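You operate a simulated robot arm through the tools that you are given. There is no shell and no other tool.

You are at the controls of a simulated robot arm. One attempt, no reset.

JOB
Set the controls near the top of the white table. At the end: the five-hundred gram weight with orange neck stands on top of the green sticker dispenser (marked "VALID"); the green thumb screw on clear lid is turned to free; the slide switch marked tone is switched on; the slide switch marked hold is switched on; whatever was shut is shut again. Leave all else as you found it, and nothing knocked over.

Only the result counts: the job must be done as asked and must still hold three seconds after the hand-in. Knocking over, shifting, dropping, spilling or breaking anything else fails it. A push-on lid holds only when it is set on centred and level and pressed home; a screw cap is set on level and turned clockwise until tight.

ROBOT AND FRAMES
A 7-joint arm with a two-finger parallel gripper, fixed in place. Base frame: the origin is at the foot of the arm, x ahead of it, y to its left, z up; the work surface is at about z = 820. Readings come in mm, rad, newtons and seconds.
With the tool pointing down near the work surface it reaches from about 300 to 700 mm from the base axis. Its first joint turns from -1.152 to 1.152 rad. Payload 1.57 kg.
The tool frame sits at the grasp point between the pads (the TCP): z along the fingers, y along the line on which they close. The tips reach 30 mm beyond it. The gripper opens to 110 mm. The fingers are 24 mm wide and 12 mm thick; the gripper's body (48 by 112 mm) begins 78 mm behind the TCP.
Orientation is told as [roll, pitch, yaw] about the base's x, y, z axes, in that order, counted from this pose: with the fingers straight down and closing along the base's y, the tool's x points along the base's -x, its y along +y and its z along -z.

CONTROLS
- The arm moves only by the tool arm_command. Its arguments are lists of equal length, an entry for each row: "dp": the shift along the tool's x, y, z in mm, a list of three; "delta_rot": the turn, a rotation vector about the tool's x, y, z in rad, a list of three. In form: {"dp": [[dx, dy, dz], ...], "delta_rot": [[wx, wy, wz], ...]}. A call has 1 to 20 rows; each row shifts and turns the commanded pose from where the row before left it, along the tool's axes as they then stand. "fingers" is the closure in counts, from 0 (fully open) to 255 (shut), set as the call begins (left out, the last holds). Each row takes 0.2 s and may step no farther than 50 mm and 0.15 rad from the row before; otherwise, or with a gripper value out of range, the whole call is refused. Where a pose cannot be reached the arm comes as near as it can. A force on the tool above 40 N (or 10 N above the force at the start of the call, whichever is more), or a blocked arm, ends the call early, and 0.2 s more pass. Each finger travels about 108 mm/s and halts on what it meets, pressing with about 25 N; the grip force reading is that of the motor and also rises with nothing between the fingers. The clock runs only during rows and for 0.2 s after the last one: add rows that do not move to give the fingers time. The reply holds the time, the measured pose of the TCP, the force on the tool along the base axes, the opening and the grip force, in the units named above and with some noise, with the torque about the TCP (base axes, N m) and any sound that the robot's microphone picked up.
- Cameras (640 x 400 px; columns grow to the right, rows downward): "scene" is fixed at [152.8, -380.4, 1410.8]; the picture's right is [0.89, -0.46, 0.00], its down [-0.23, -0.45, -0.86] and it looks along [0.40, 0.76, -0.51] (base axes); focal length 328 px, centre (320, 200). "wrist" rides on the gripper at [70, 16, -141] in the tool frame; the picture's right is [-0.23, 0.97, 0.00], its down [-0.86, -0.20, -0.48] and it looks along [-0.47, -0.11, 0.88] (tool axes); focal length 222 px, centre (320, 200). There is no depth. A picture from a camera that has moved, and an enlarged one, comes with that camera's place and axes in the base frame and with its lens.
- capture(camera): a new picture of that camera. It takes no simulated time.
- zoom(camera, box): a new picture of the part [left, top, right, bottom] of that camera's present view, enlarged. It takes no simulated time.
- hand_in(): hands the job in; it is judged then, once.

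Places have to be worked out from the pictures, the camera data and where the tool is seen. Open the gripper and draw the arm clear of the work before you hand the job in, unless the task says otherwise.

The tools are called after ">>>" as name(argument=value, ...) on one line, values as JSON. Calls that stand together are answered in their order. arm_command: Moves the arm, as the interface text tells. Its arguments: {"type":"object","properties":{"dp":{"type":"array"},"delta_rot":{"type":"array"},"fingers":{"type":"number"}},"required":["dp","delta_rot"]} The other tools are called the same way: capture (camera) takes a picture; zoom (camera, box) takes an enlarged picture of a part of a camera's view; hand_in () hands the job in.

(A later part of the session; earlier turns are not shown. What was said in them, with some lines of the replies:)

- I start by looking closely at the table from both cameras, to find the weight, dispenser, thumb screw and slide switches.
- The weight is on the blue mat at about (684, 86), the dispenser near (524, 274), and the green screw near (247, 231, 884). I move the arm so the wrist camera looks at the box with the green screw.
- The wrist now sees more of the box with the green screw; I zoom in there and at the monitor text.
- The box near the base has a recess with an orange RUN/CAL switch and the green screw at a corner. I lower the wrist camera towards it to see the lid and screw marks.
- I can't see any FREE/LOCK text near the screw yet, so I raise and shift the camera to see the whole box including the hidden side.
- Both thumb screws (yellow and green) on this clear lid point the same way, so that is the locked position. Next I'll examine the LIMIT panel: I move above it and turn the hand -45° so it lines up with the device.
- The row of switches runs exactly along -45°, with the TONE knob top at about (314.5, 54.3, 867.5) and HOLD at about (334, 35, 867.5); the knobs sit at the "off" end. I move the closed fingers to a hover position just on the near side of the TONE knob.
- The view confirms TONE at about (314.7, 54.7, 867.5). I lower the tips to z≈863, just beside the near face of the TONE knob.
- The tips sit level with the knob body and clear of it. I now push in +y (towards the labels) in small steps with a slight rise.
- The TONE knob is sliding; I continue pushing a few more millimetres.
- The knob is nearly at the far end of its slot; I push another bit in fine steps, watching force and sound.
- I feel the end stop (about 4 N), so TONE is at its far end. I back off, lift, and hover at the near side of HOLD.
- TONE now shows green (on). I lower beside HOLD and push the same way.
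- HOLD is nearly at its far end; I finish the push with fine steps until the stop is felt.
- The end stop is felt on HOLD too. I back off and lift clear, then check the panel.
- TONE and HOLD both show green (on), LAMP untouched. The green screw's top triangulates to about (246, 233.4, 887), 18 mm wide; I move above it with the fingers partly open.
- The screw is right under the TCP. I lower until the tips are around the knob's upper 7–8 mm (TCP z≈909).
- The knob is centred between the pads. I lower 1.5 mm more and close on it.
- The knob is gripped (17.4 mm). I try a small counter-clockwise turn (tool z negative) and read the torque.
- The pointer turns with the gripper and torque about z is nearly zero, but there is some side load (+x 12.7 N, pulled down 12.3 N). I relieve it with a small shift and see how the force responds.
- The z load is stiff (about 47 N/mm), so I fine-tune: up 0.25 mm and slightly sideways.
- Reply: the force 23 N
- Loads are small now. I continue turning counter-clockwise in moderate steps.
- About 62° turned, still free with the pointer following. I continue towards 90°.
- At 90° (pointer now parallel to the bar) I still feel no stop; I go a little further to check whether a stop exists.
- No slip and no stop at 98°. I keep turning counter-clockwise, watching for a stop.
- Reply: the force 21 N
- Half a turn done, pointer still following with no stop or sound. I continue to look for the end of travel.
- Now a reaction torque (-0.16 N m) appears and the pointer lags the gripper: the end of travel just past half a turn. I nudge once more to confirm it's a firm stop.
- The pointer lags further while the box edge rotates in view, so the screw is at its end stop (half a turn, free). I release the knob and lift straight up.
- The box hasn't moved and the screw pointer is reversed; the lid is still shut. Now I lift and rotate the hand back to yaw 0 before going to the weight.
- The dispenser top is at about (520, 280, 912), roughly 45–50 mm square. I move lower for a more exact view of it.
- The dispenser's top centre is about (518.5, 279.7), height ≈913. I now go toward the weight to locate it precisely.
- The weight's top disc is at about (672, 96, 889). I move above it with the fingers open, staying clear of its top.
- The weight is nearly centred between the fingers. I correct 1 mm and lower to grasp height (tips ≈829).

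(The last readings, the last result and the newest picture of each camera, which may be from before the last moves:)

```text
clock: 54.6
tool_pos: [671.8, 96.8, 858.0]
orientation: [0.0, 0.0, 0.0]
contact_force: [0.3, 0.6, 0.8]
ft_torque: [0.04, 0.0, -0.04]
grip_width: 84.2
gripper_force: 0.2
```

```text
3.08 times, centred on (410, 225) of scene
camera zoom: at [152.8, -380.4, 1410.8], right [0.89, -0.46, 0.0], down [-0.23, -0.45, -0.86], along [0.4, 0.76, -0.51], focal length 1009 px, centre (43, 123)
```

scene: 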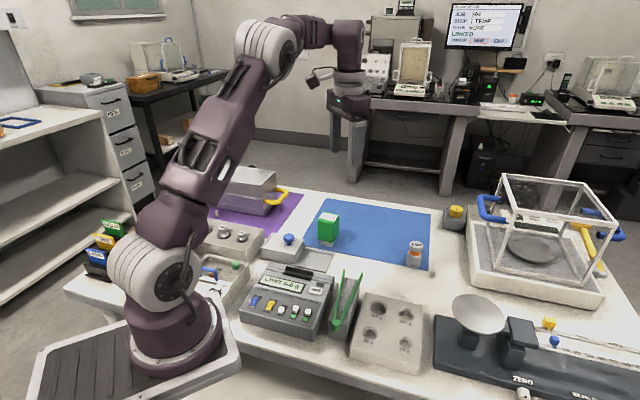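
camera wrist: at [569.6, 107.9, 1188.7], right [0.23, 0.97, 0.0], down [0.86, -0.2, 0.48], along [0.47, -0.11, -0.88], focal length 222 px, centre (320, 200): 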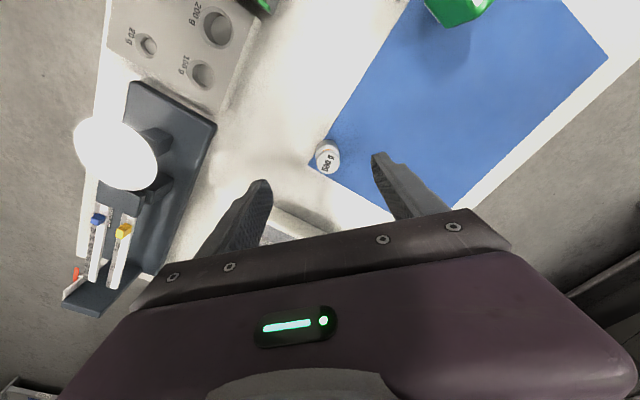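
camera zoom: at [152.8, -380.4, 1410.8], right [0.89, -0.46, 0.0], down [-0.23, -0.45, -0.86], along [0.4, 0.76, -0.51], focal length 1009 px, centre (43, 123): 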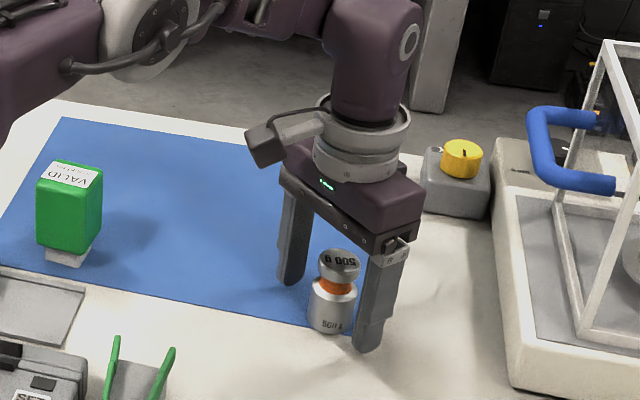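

The weight is centred (within 0.3 mm). I close the fingers on its body.

>>> arm_command(dp=[[0, 0, 0], [0, 0, 0], [0, 0, 0], [0, 0, 0]], delta_rot=[[0, 0, 0], [0, 0, 0], [0, 0, 0], [0, 0, 0]], fingers=255)

>>> zoom(camera="wrist", box=[210, 100, 430, 250])

```text
clock: 55.6
tool_pos: [670.3, 97.0, 858.7]
orientation: [0.0, -0.002, 0.001]
contact_force: [0.1, -2.1, -0.2]
ft_torque: [-0.03, 0.03, 0.01]
grip_width: 37.2
gripper_force: 24.7
```

```text
2.67 times, centred on (320, 175) of wrist
camera zoom: at [601.5, 112.6, 998.7], right [0.23, 0.97, 0.0], down [0.85, -0.2, 0.48], along [0.47, -0.11, -0.88], focal length 592 px, centre (320, 267)
```

zoom: 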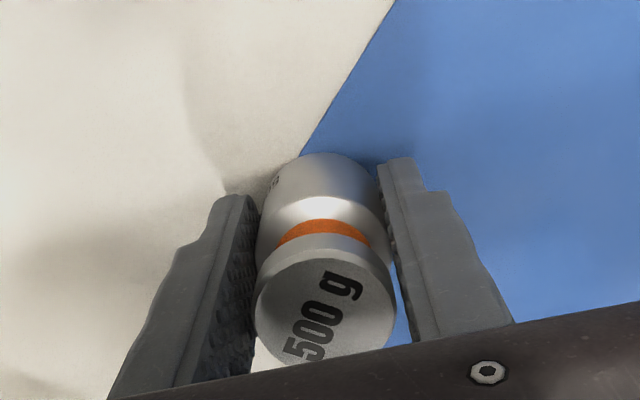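

Gripped at 37.2 mm. I lift gently and then check that the weight came along upright.

>>> arm_command(dp=[[0, 0, -4], [0, 0, -8], [0, 0, -16], [0, 0, -25], [0, 0, -30], [0, 0, -30], [0, 0, -30], [0, 0, -10], [0, 0, 0]], delta_rot=[[0, 0, 0], [0, 0, 0], [0, 0, 0], [0, 0, 0], [0, 0, 0], [0, 0, 0], [0, 0, 0], [0, 0, 0], [0, 0, 0]])

>>> capture(camera="wrist")

>>> zoom(camera="scene", box=[290, 130, 490, 290])

```text
clock: 57.6
tool_pos: [670.9, 95.5, 1013.2]
orientation: [0.001, -0.001, 0.001]
contact_force: [0.0, 0.1, -4.3]
ft_torque: [0.01, 0.03, 0.01]
grip_width: 37.3
gripper_force: 25.1
```

```text
taken
camera wrist: at [601.5, 112.0, 1151.7], right [0.23, 0.97, 0.0], down [0.86, -0.2, 0.48], along [0.47, -0.11, -0.88], focal length 222 px, centre (320, 200)
```

wrist: 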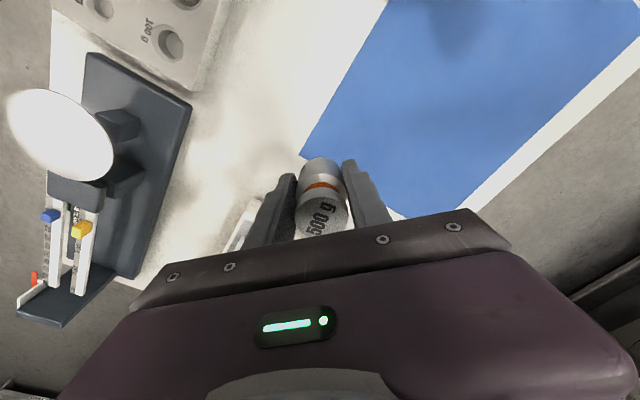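

```text
2.50 times, centred on (390, 210) of scene
camera zoom: at [152.9, -380.3, 1410.8], right [0.89, -0.46, 0.0], down [-0.23, -0.45, -0.86], along [0.4, 0.76, -0.51], focal length 820 px, centre (145, 175)
```

zoom: 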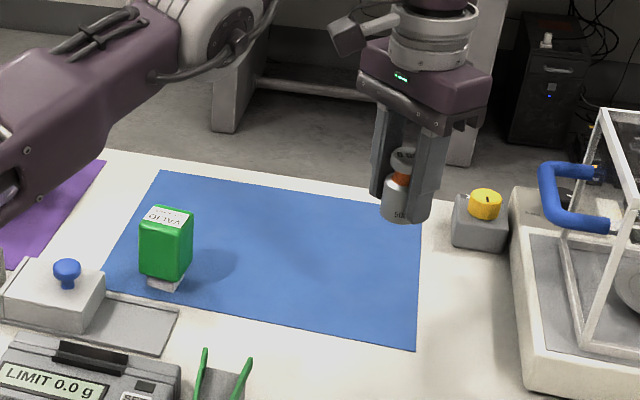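

The weight is held upright (about -5 N). I carry it over to above the dispenser.

>>> arm_command(dp=[[10, 12, 0], [19.1, 22.9, 0], [19.1, 22.9, 0], [19.1, 22.9, 0], [19.1, 22.9, 0], [19.1, 22.9, 0], [19.1, 22.9, 0], [19.1, 22.9, 0], [9.1, 10.9, 0], [0, 0, 0]], delta_rot=[[0, 0, 0], [0, 0, 0], [0, 0, 0], [0, 0, 0], [0, 0, 0], [0, 0, 0], [0, 0, 0], [0, 0, 0], [0, 0, 0], [0, 0, 0]])

>>> zoom(camera="wrist", box=[240, 90, 400, 230])

>>> zoom(camera="scene", box=[270, 130, 400, 260])

```text
clock: 59.8
tool_pos: [517.3, 281.8, 1010.0]
orientation: [0.001, 0.001, -0.001]
contact_force: [0.2, -0.7, -4.8]
ft_torque: [0.01, 0.03, -0.04]
grip_width: 37.2
gripper_force: 25.1
```

```text
2.86 times, centred on (320, 160) of wrist
camera zoom: at [447.9, 296.8, 1150.8], right [0.23, 0.97, 0.0], down [0.85, -0.2, 0.48], along [0.47, -0.11, -0.88], focal length 635 px, centre (320, 314)
```

zoom: 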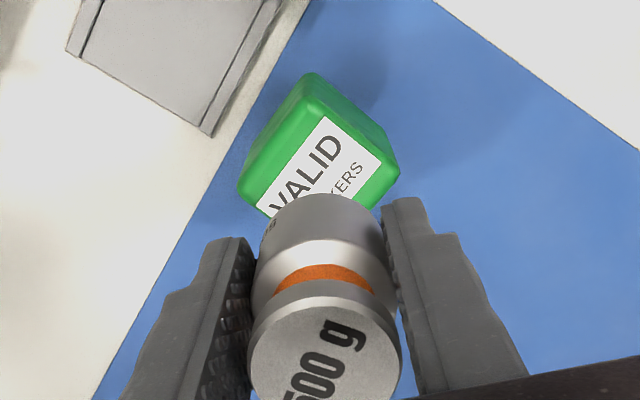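

```text
3.08 times, centred on (335, 195) of scene
camera zoom: at [152.9, -380.3, 1410.8], right [0.89, -0.46, 0.0], down [-0.23, -0.45, -0.86], along [0.4, 0.76, -0.51], focal length 1009 px, centre (274, 215)
```

zoom: 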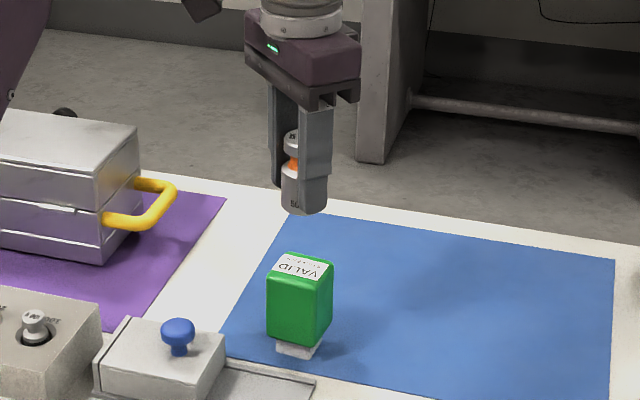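

I take a couple of stationary readings to average out the measurement noise before the final alignment.

>>> arm_command(dp=[[0, 0, 0]], delta_rot=[[0, 0, 0]])

>>> arm_command(dp=[[0, 0, 0]], delta_rot=[[0, 0, 0]])

>>> arm_command(dp=[[0, 0, 0]], delta_rot=[[0, 0, 0]])

>>> zoom(camera="wrist", box=[280, 100, 360, 170])

```text
clock: 60.2
tool_pos: [517.6, 281.6, 1009.5]
orientation: [0.0, 0.0, -0.001]
contact_force: [0.0, 0.6, -5.0]
ft_torque: [0.03, 0.05, 0.01]
grip_width: 37.0
gripper_force: 24.9
```

```text
clock: 60.6
tool_pos: [518.0, 281.8, 1010.4]
orientation: [0.0, 0.001, 0.0]
contact_force: [0.3, 0.3, -4.9]
ft_torque: [-0.01, 0.02, 0.0]
grip_width: 37.1
gripper_force: 24.6
```

```text
clock: 61.0
tool_pos: [517.6, 280.4, 1010.6]
orientation: [0.0, -0.001, -0.001]
contact_force: [0.0, 0.4, -4.8]
ft_torque: [0.0, 0.0, -0.02]
grip_width: 37.0
gripper_force: 25.7
```

```text
5.71 times, centred on (320, 135) of wrist
camera zoom: at [448.1, 296.6, 1150.7], right [0.23, 0.97, 0.0], down [0.85, -0.2, 0.48], along [0.47, -0.11, -0.88], focal length 1269 px, centre (320, 571)
```

zoom: 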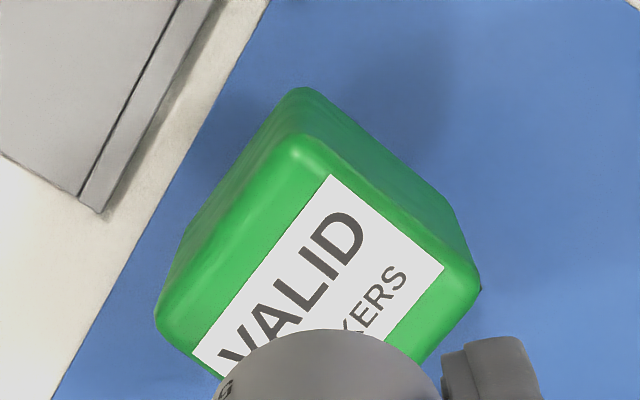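

Averaged TCP is (517.9, 281.0); dispenser centre (519, 279.5). I shift by that difference and lower to about 10 mm above its top.

>>> arm_command(dp=[[-1, -1.7, 0], [0, 0, 15], [0, 0, 15], [0, 0, 12], [0, 0, 6], [0, 0, 0]], delta_rot=[[0, 0, 0], [0, 0, 0], [0, 0, 0], [0, 0, 0], [0, 0, 0], [0, 0, 0]])

>>> zoom(camera="scene", box=[290, 170, 370, 250])

>>> zoom(camera="wrist", box=[240, 90, 400, 230])

```text
clock: 62.4
tool_pos: [519.3, 279.0, 963.5]
orientation: [-0.001, 0.001, -0.001]
contact_force: [1.4, -0.1, -5.3]
ft_torque: [0.02, 0.01, -0.03]
grip_width: 37.3
gripper_force: 25.0
```

```text
5.00 times, centred on (330, 210) of scene
camera zoom: at [152.9, -380.3, 1410.8], right [0.89, -0.46, 0.0], down [-0.23, -0.45, -0.86], along [0.4, 0.76, -0.51], focal length 1640 px, centre (270, 150)
```

zoom: 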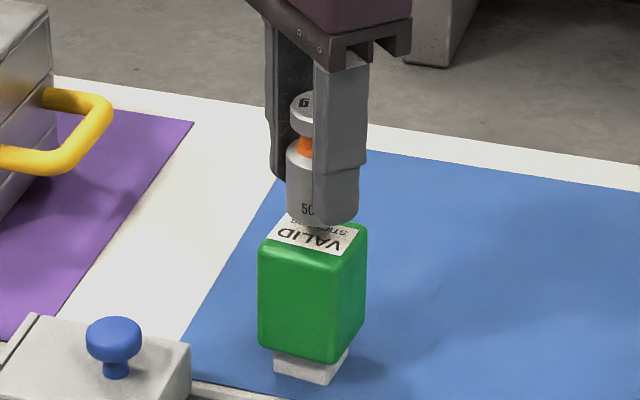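

```text
2.86 times, centred on (320, 160) of wrist
camera zoom: at [449.7, 295.0, 1103.6], right [0.23, 0.97, 0.0], down [0.86, -0.2, 0.48], along [0.47, -0.11, -0.88], focal length 635 px, centre (320, 314)
```

zoom: 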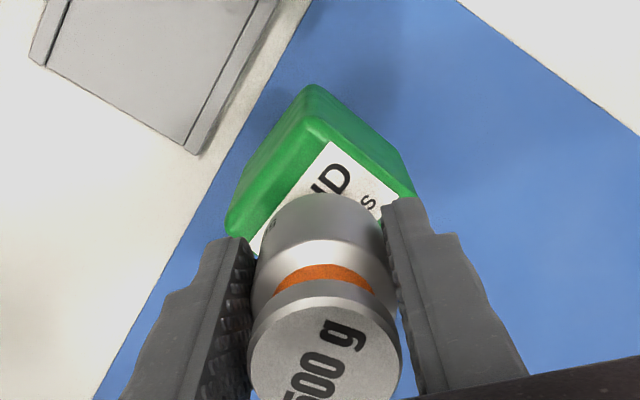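

Alignment looks good from both cameras. I lower slowly in small increments, watching the vertical force for contact.

>>> arm_command(dp=[[0, 0, 2], [0, 0, 2], [0, 0, 1], [0, 0, 0]], delta_rot=[[0, 0, 0], [0, 0, 0], [0, 0, 0], [0, 0, 0]])

>>> zoom(camera="scene", box=[300, 185, 360, 245])

```text
clock: 63.4
tool_pos: [518.7, 278.5, 958.1]
orientation: [-0.001, 0.0, 0.0]
contact_force: [0.0, -0.3, -5.6]
ft_torque: [-0.04, 0.01, 0.02]
grip_width: 37.4
gripper_force: 25.2
```

```text
6.67 times, centred on (330, 215) of scene
camera zoom: at [152.9, -380.3, 1410.8], right [0.89, -0.46, 0.0], down [-0.23, -0.45, -0.86], along [0.4, 0.76, -0.51], focal length 2187 px, centre (253, 100)
```

zoom: 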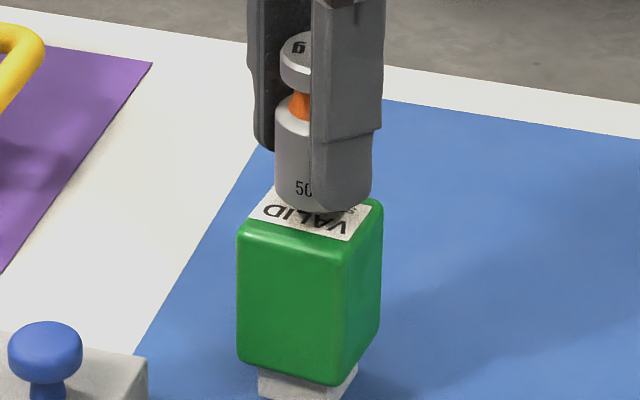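

>>> arm_command(dp=[[0, 0, 1], [0, 0, 1], [0, 0, 1], [0, 0, 0]], delta_rot=[[0, 0, 0], [0, 0, 0], [0, 0, 0], [0, 0, 0]])

>>> zoom(camera="scene", box=[315, 200, 351, 230])

```text
clock: 64.4
tool_pos: [519.1, 277.3, 954.6]
orientation: [-0.001, 0.001, 0.0]
contact_force: [0.5, -0.1, -5.3]
ft_torque: [-0.01, 0.04, -0.01]
grip_width: 36.9
gripper_force: 24.6
```

```text
13.33 times, centred on (333, 215) of scene
camera zoom: at [152.9, -380.3, 1410.8], right [0.89, -0.46, 0.0], down [-0.23, -0.45, -0.86], along [0.4, 0.76, -0.51], focal length 4373 px, centre (147, 0)
```

zoom: 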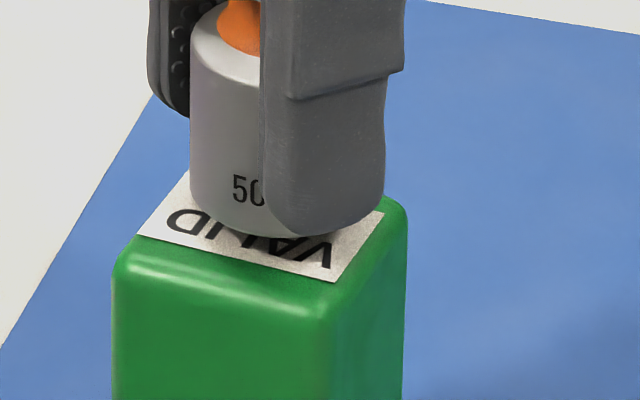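

Before contact, I double-check centring with zooms from both cameras.

>>> zoom(camera="scene", box=[308, 195, 356, 250])

>>> zoom(camera="wrist", box=[280, 110, 370, 200])

>>> arm_command(dp=[[0, 0, 0]], delta_rot=[[0, 0, 0]])

>>> arm_command(dp=[[0, 0, 0]], delta_rot=[[0, 0, 0]])

```text
7.27 times, centred on (332, 222) of scene
camera zoom: at [152.9, -380.3, 1410.8], right [0.89, -0.46, 0.0], down [-0.23, -0.45, -0.86], along [0.4, 0.76, -0.51], focal length 2386 px, centre (233, 36)
```

zoom: 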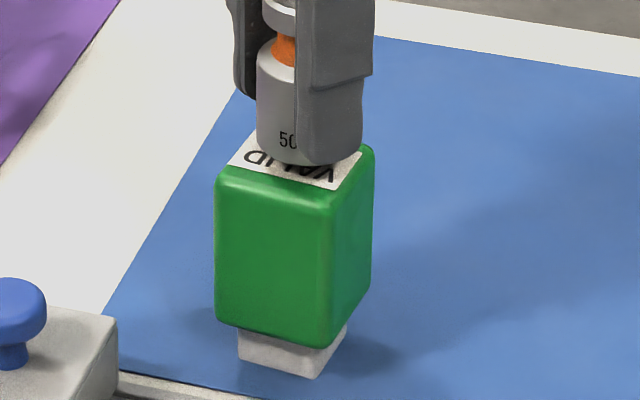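

```text
4.44 times, centred on (325, 155) of wrist
camera zoom: at [449.7, 294.5, 1096.2], right [0.23, 0.97, 0.0], down [0.86, -0.2, 0.48], along [0.47, -0.11, -0.88], focal length 987 px, centre (298, 400)
```

zoom: 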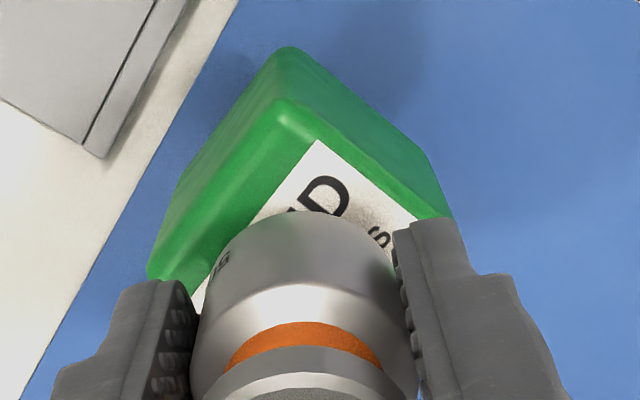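

```text
clock: 64.8
tool_pos: [519.3, 278.5, 956.3]
orientation: [0.0, 0.0, 0.0]
contact_force: [-0.2, 0.5, -5.0]
ft_torque: [0.0, 0.01, -0.01]
grip_width: 37.1
gripper_force: 25.3
```

```text
clock: 65.2
tool_pos: [520.2, 277.7, 955.6]
orientation: [0.001, 0.001, 0.001]
contact_force: [-0.2, 0.3, -6.0]
ft_torque: [0.01, 0.02, 0.01]
grip_width: 37.1
gripper_force: 25.4
```

Readings put the TCP at (519.6, 278.0) with the dispenser centre at (519, 279.5) and its top at z≈911 (gap ≈7 mm); the scene view also shows the weight about 2 mm to the right. I correct and lower further.

>>> arm_command(dp=[[1.3, 1.7, 0], [0, 0, 1], [0, 0, 1], [0, 0, 1], [0, 0, 1], [0, 0, 0]], delta_rot=[[0, 0, 0], [0, 0, 0], [0, 0, 0], [0, 0, 0], [0, 0, 0], [0, 0, 0]])

>>> zoom(camera="scene", box=[312, 198, 352, 230])

>>> zoom(camera="wrist", box=[280, 110, 370, 200])

```text
clock: 66.6
tool_pos: [518.7, 280.5, 952.8]
orientation: [0.0, 0.001, 0.0]
contact_force: [-0.1, 0.6, -4.9]
ft_torque: [-0.03, -0.01, -0.02]
grip_width: 36.9
gripper_force: 25.1
```

```text
12.50 times, centred on (332, 214) of scene
camera zoom: at [152.9, -380.3, 1410.8], right [0.89, -0.46, 0.0], down [-0.23, -0.45, -0.86], along [0.4, 0.76, -0.51], focal length 4100 px, centre (170, 25)
```

zoom: 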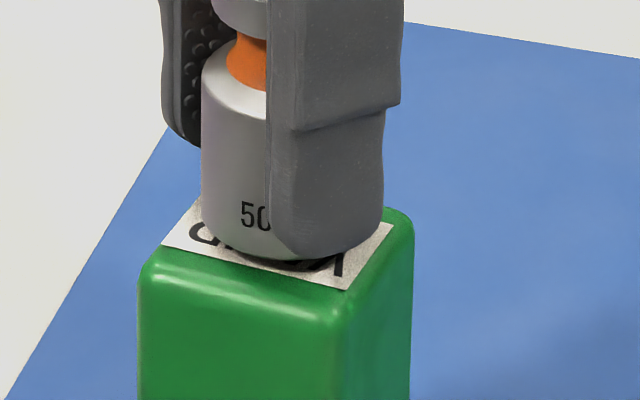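

```text
4.44 times, centred on (325, 155) of wrist
camera zoom: at [448.3, 296.2, 1092.3], right [0.23, 0.97, 0.0], down [0.86, -0.2, 0.48], along [0.47, -0.11, -0.88], focal length 987 px, centre (298, 400)
```

zoom: 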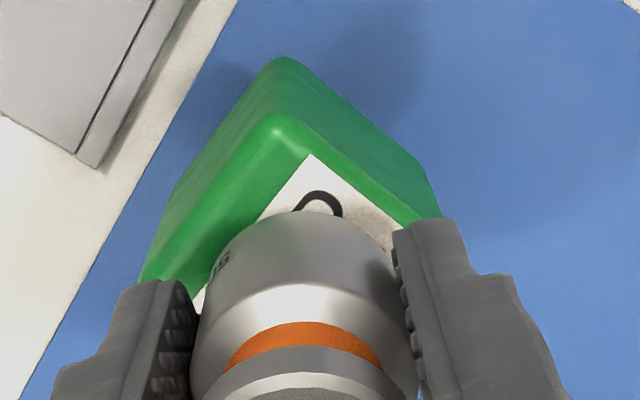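

Centring is within about 2 mm by all views. I apply a last small correction and creep down to contact.

>>> arm_command(dp=[[0.7, -0.7, 0], [0, 0, 1], [0, 0, 0.5], [0, 0, 0.5], [0, 0, 0]], delta_rot=[[0, 0, 0], [0, 0, 0], [0, 0, 0], [0, 0, 0], [0, 0, 0]])

```text
clock: 67.8
tool_pos: [517.4, 280.5, 949.0]
orientation: [-0.001, 0.0, -0.001]
contact_force: [-0.4, 0.3, -4.7]
ft_torque: [0.02, 0.0, -0.01]
grip_width: 37.0
gripper_force: 25.1
```

>>> arm_command(dp=[[0, 0, 0.5], [0, 0, 0.5], [0, 0, 0]], delta_rot=[[0, 0, 0], [0, 0, 0], [0, 0, 0]])

```text
clock: 68.6
tool_pos: [518.3, 279.3, 949.1]
orientation: [0.0, -0.001, 0.001]
contact_force: [-0.1, -0.6, -4.5]
ft_torque: [-0.01, 0.04, 0.01]
grip_width: 37.0
gripper_force: 24.5
```

>>> arm_command(dp=[[0, 0, 0.5], [0, 0, 0]], delta_rot=[[0, 0, 0], [0, 0, 0]])

>>> arm_command(dp=[[0, 0, 0.5], [0, 0, 0]], delta_rot=[[0, 0, 0], [0, 0, 0]])

>>> zoom(camera="scene", box=[312, 198, 352, 230])

```text
clock: 69.2
tool_pos: [516.4, 280.2, 949.6]
orientation: [-0.001, 0.001, 0.0]
contact_force: [0.9, 0.3, -5.4]
ft_torque: [0.05, 0.06, -0.02]
grip_width: 37.2
gripper_force: 25.3
```

```text
clock: 69.8
tool_pos: [518.4, 279.2, 947.8]
orientation: [0.001, 0.0, -0.001]
contact_force: [-1.7, -2.0, 3.8]
ft_torque: [-0.18, 0.05, 0.0]
grip_width: 36.6
gripper_force: 24.7
```

```text
12.50 times, centred on (332, 214) of scene
camera zoom: at [152.7, -380.5, 1410.8], right [0.89, -0.46, 0.0], down [-0.23, -0.45, -0.86], along [0.4, 0.76, -0.51], focal length 4100 px, centre (170, 25)
```

zoom: 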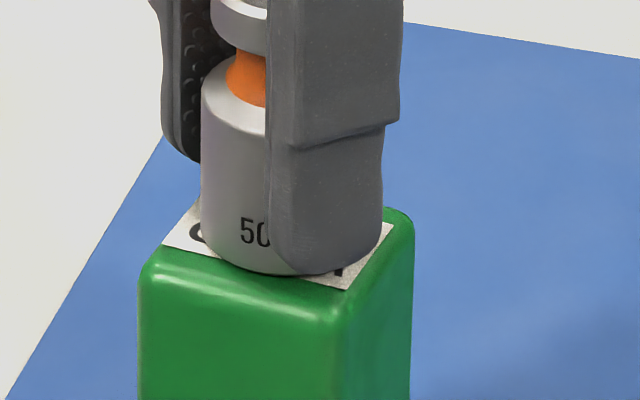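

Contact is made (z force went from -5 to +3.8 N). I check how the base sits on the label in the wrist view before releasing.

>>> zoom(camera="wrist", box=[285, 115, 355, 165])

>>> zoom(camera="scene", box=[318, 206, 348, 228])

```text
8.00 times, centred on (320, 140) of wrist
camera zoom: at [447.7, 295.6, 1088.6], right [0.23, 0.97, 0.0], down [0.85, -0.2, 0.48], along [0.47, -0.11, -0.88], focal length 1777 px, centre (320, 680)
```

zoom: 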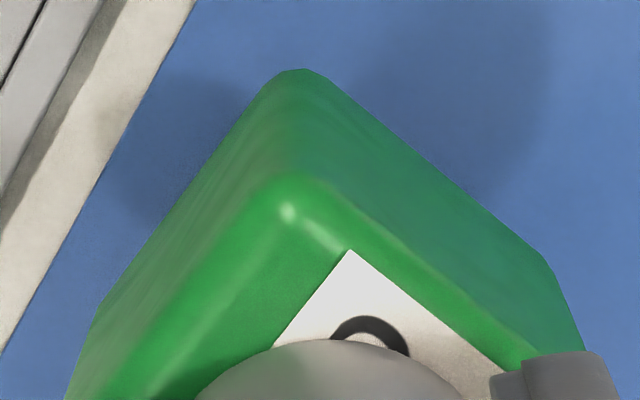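

```text
16.00 times, centred on (333, 217) of scene
camera zoom: at [152.7, -380.5, 1410.8], right [0.89, -0.46, 0.0], down [-0.23, -0.45, -0.86], along [0.4, 0.76, -0.51], focal length 5248 px, centre (112, -72)
```

zoom: 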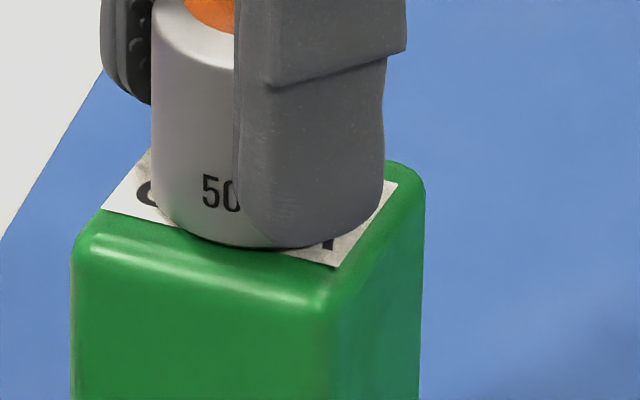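

The base circle comes out at about (521, 280.2), roughly 2 mm in +x from the dispenser centre. I lift 2 mm, shift back by 2.2 mm, and lower again.

>>> arm_command(dp=[[0, 0, -2], [2.2, -0.4, 0], [0, 0, 1], [0, 0, 0.5], [0, 0, 0]], delta_rot=[[0, 0, 0], [0, 0, 0], [0, 0, 0], [0, 0, 0], [0, 0, 0]])

>>> zoom(camera="wrist", box=[285, 115, 355, 165])

>>> zoom(camera="scene", box=[318, 206, 348, 228])

```text
clock: 71.0
tool_pos: [515.1, 278.2, 948.5]
orientation: [0.0, -0.001, 0.002]
contact_force: [0.4, 0.6, -4.6]
ft_torque: [-0.01, 0.02, -0.03]
grip_width: 37.3
gripper_force: 25.1
```

```text
8.00 times, centred on (320, 140) of wrist
camera zoom: at [445.8, 294.9, 1088.8], right [0.23, 0.97, 0.0], down [0.85, -0.2, 0.48], along [0.47, -0.11, -0.88], focal length 1777 px, centre (320, 680)
```

zoom: 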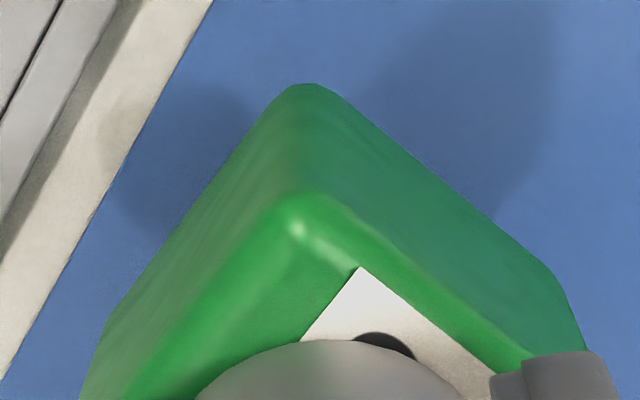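

```text
16.00 times, centred on (333, 217) of scene
camera zoom: at [152.9, -380.3, 1410.8], right [0.89, -0.46, 0.0], down [-0.23, -0.45, -0.86], along [0.4, 0.76, -0.51], focal length 5248 px, centre (112, -72)
```

zoom: 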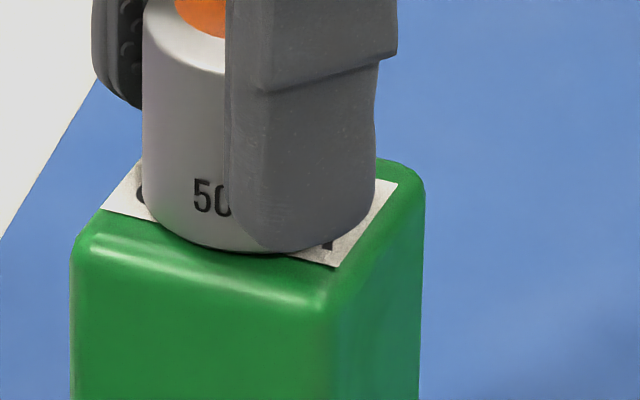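

Now the base centre coincides with the label centre in the scene view. I lower the last half millimetre(s) to contact.

>>> arm_command(dp=[[0, 0, 0.4], [0, 0, 0]], delta_rot=[[0, 0, 0], [0, 0, 0]])

```text
clock: 71.6
tool_pos: [514.7, 279.1, 948.3]
orientation: [-0.001, -0.001, 0.0]
contact_force: [0.6, 0.2, -2.1]
ft_torque: [0.01, -0.04, -0.01]
grip_width: 36.9
gripper_force: 24.8
```

>>> arm_command(dp=[[0, 0, 0.1], [0, 0, 0]], delta_rot=[[0, 0, 0], [0, 0, 0]])

```text
clock: 72.2
tool_pos: [515.2, 278.5, 948.8]
orientation: [0.0, -0.003, 0.0]
contact_force: [0.6, -0.1, 7.6]
ft_torque: [-0.1, 0.03, -0.02]
grip_width: 36.9
gripper_force: 25.4
```

The weight is fully supported. I open the fingers slowly in stages.

>>> arm_command(dp=[[0, 0, 0], [0, 0, 0]], delta_rot=[[0, 0, 0], [0, 0, 0]], fingers=162)

>>> arm_command(dp=[[0, 0, 0], [0, 0, 0], [0, 0, 0]], delta_rot=[[0, 0, 0], [0, 0, 0], [0, 0, 0]], fingers=110)

>>> zoom(camera="scene", box=[300, 170, 370, 250])

>>> zoom(camera="wrist", box=[240, 100, 400, 230])

```text
clock: 72.8
tool_pos: [514.9, 278.9, 948.5]
orientation: [-0.001, 0.001, -0.003]
contact_force: [-0.7, 0.3, 0.6]
ft_torque: [-0.01, 0.0, 0.02]
grip_width: 40.4
gripper_force: 0.0
```

```text
clock: 73.6
tool_pos: [516.2, 278.6, 948.2]
orientation: [0.0, 0.0, 0.0]
contact_force: [-0.7, 0.3, 0.4]
ft_torque: [0.01, 0.0, 0.01]
grip_width: 62.5
gripper_force: 0.0
```

```text
5.00 times, centred on (335, 210) of scene
camera zoom: at [152.8, -380.4, 1410.8], right [0.89, -0.46, 0.0], down [-0.23, -0.45, -0.86], along [0.4, 0.76, -0.51], focal length 1640 px, centre (245, 150)
```

zoom: 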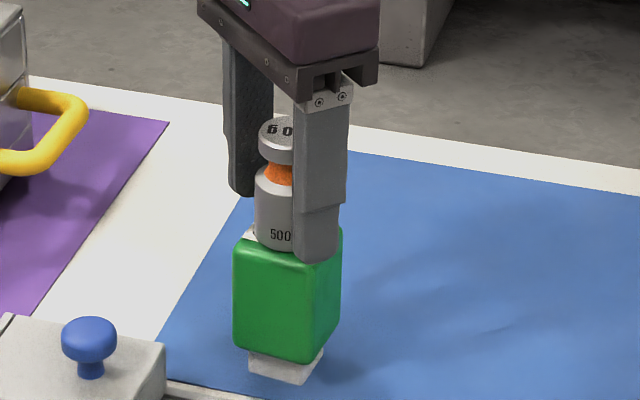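

```text
3.08 times, centred on (320, 165) of wrist
camera zoom: at [445.6, 294.9, 1088.2], right [0.23, 0.97, 0.0], down [0.85, -0.2, 0.48], along [0.47, -0.11, -0.88], focal length 684 px, centre (320, 308)
```

zoom: 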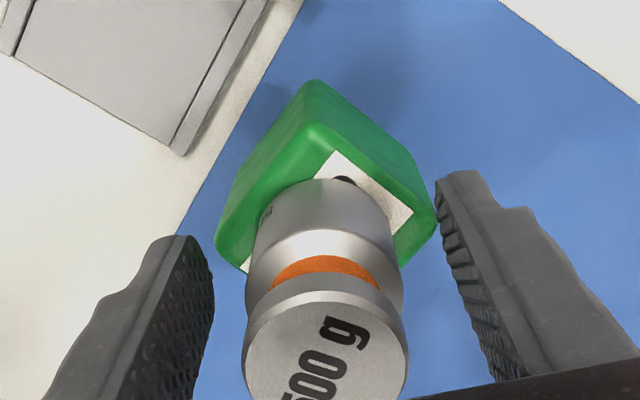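

The weight stands on the dispenser by itself. I lift straight up with the fingers clear of it.

>>> arm_command(dp=[[0, 0, -10], [0, 0, -20], [0, 0, -30], [0, 0, -40], [0, 0, -50], [0, 0, -50], [0, 0, 0]], delta_rot=[[0, 0, 0], [0, 0, 0], [0, 0, 0], [0, 0, 0], [0, 0, 0], [0, 0, 0], [0, 0, 0]])

>>> capture(camera="scene")

>>> capture(camera="wrist")

>>> zoom(camera="scene", box=[300, 170, 370, 250])

```text
clock: 75.2
tool_pos: [513.8, 277.9, 1149.2]
orientation: [0.0, 0.0, -0.002]
contact_force: [0.1, -0.4, 0.9]
ft_torque: [-0.03, -0.01, 0.01]
grip_width: 62.7
gripper_force: 0.1
```

```text
taken
```

scene: 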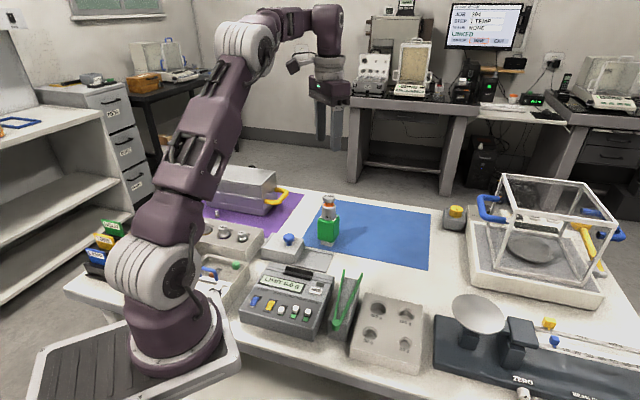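

```text
taken
camera wrist: at [444.1, 293.8, 1289.3], right [0.23, 0.97, 0.0], down [0.85, -0.2, 0.48], along [0.47, -0.11, -0.88], focal length 222 px, centre (320, 200)
```

wrist: 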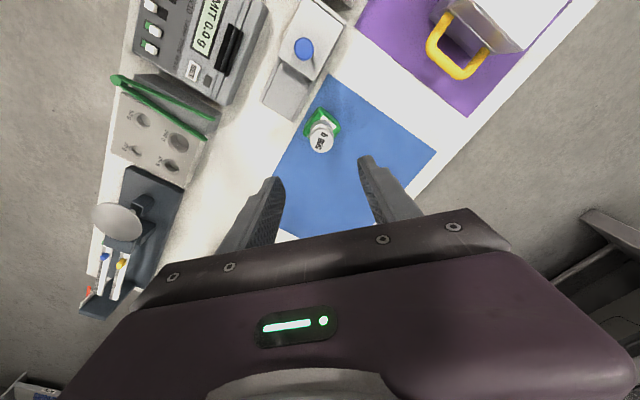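

```text
5.00 times, centred on (335, 210) of scene
camera zoom: at [152.8, -380.4, 1410.8], right [0.89, -0.46, 0.0], down [-0.23, -0.45, -0.86], along [0.4, 0.76, -0.51], focal length 1640 px, centre (245, 150)
```

zoom: 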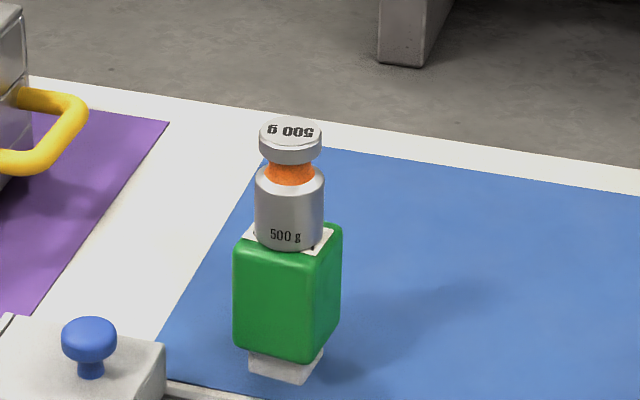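

The weight stands centred and upright. I draw the arm back to its starting area, open the gripper, and do a final check of everything.

>>> arm_command(dp=[[0, 0, -30], [0, 0, -30], [0, 0, -30], [15, -22, 0], [15, -22, 0], [15, -22, 0], [15, -22, 0], [15, -22, 0], [15, -22, 0], [15, -22, 0], [0, 0, 0]], delta_rot=[[0, 0, 0], [0, 0, 0], [0, 0, 0], [0, 0, 0], [0, 0, 0], [0, 0, 0], [0, 0, 0], [0, 0, 0], [0, 0, 0], [0, 0, 0], [0, 0, 0]], fingers=0)

>>> capture(camera="scene")

>>> zoom(camera="scene", box=[180, 220, 360, 340])

>>> zoom(camera="scene", box=[200, 245, 264, 285])

>>> zoom(camera="wrist", box=[200, 0, 460, 240])

```text
clock: 77.6
tool_pos: [408.6, 125.1, 1209.0]
orientation: [0.001, -0.002, -0.001]
contact_force: [-0.8, -0.4, 0.6]
ft_torque: [-0.01, 0.0, -0.02]
grip_width: 109.8
gripper_force: 0.0
out of reach, approached as far as the arm can: row 3
```

```text
taken
```

scene: 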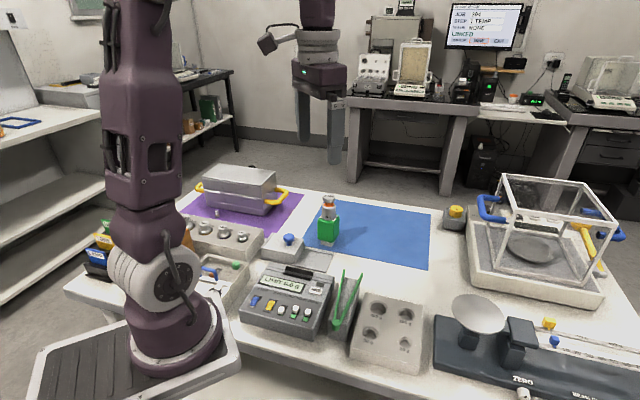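

```text
3.33 times, centred on (270, 280) of scene
camera zoom: at [152.8, -380.4, 1410.8], right [0.89, -0.46, 0.0], down [-0.23, -0.45, -0.86], along [0.4, 0.76, -0.51], focal length 1093 px, centre (487, -67)
```

zoom: 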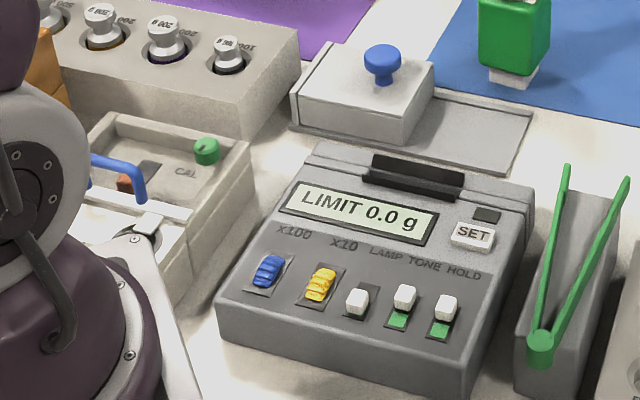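

```text
10.00 times, centred on (232, 265) of scene
camera zoom: at [152.8, -380.4, 1410.8], right [0.89, -0.46, 0.0], down [-0.23, -0.45, -0.86], along [0.4, 0.76, -0.51], focal length 3280 px, centre (1200, -450)
```

zoom: 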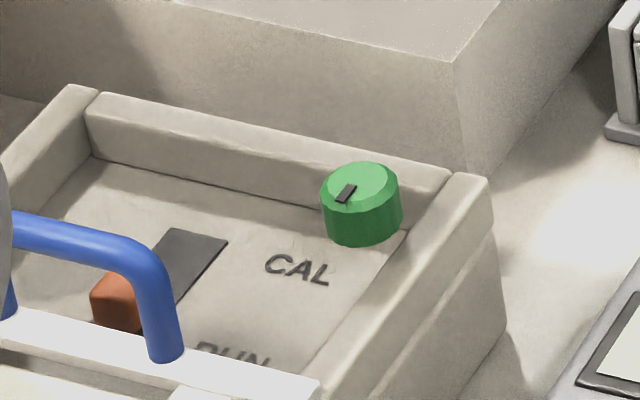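

```text
1.67 times, centred on (330, 120) of wrist
camera zoom: at [339.0, 140.6, 1348.4], right [0.23, 0.97, 0.0], down [0.85, -0.2, 0.48], along [0.47, -0.11, -0.88], focal length 370 px, centre (303, 333)
```

zoom: 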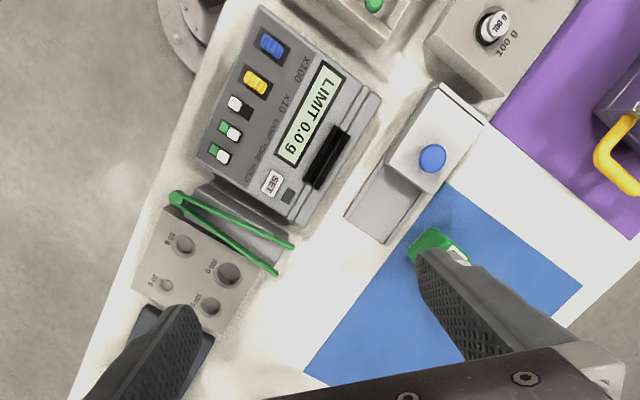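

Everything checks out. TONE and HOLD show green and LAMP is untouched. The green screw sits at its free stop with the clear lid shut. The weight stands upright on the VALID dispenser, nothing else has moved, and the arm is clear with the gripper open, so I hand in.

>>> hand_in()

```text
The job is handed in.
```

The job is handed in with all four settings made. The last pictures show nothing else moved or knocked over. The judge's verdict hasn't come back.

- **Weight:** the 500 g weight with the orange neck stands upright and centred on the green VALID dispenser.
- **Green thumb screw:** it is turned half a turn counter-clockwise, where it came to a firm stop. The box has no "free" marking, so I took counter-clockwise to the stop as free. The yellow screw was not touched.
- **Slide switches:** tone and hold are at the far end of their slots and both show green. Lamp is left as it was.
- **Lids:** I opened nothing, and the clear lid stayed shut throughout.

The arm is drawn back to near its start position with the gripper fully open.
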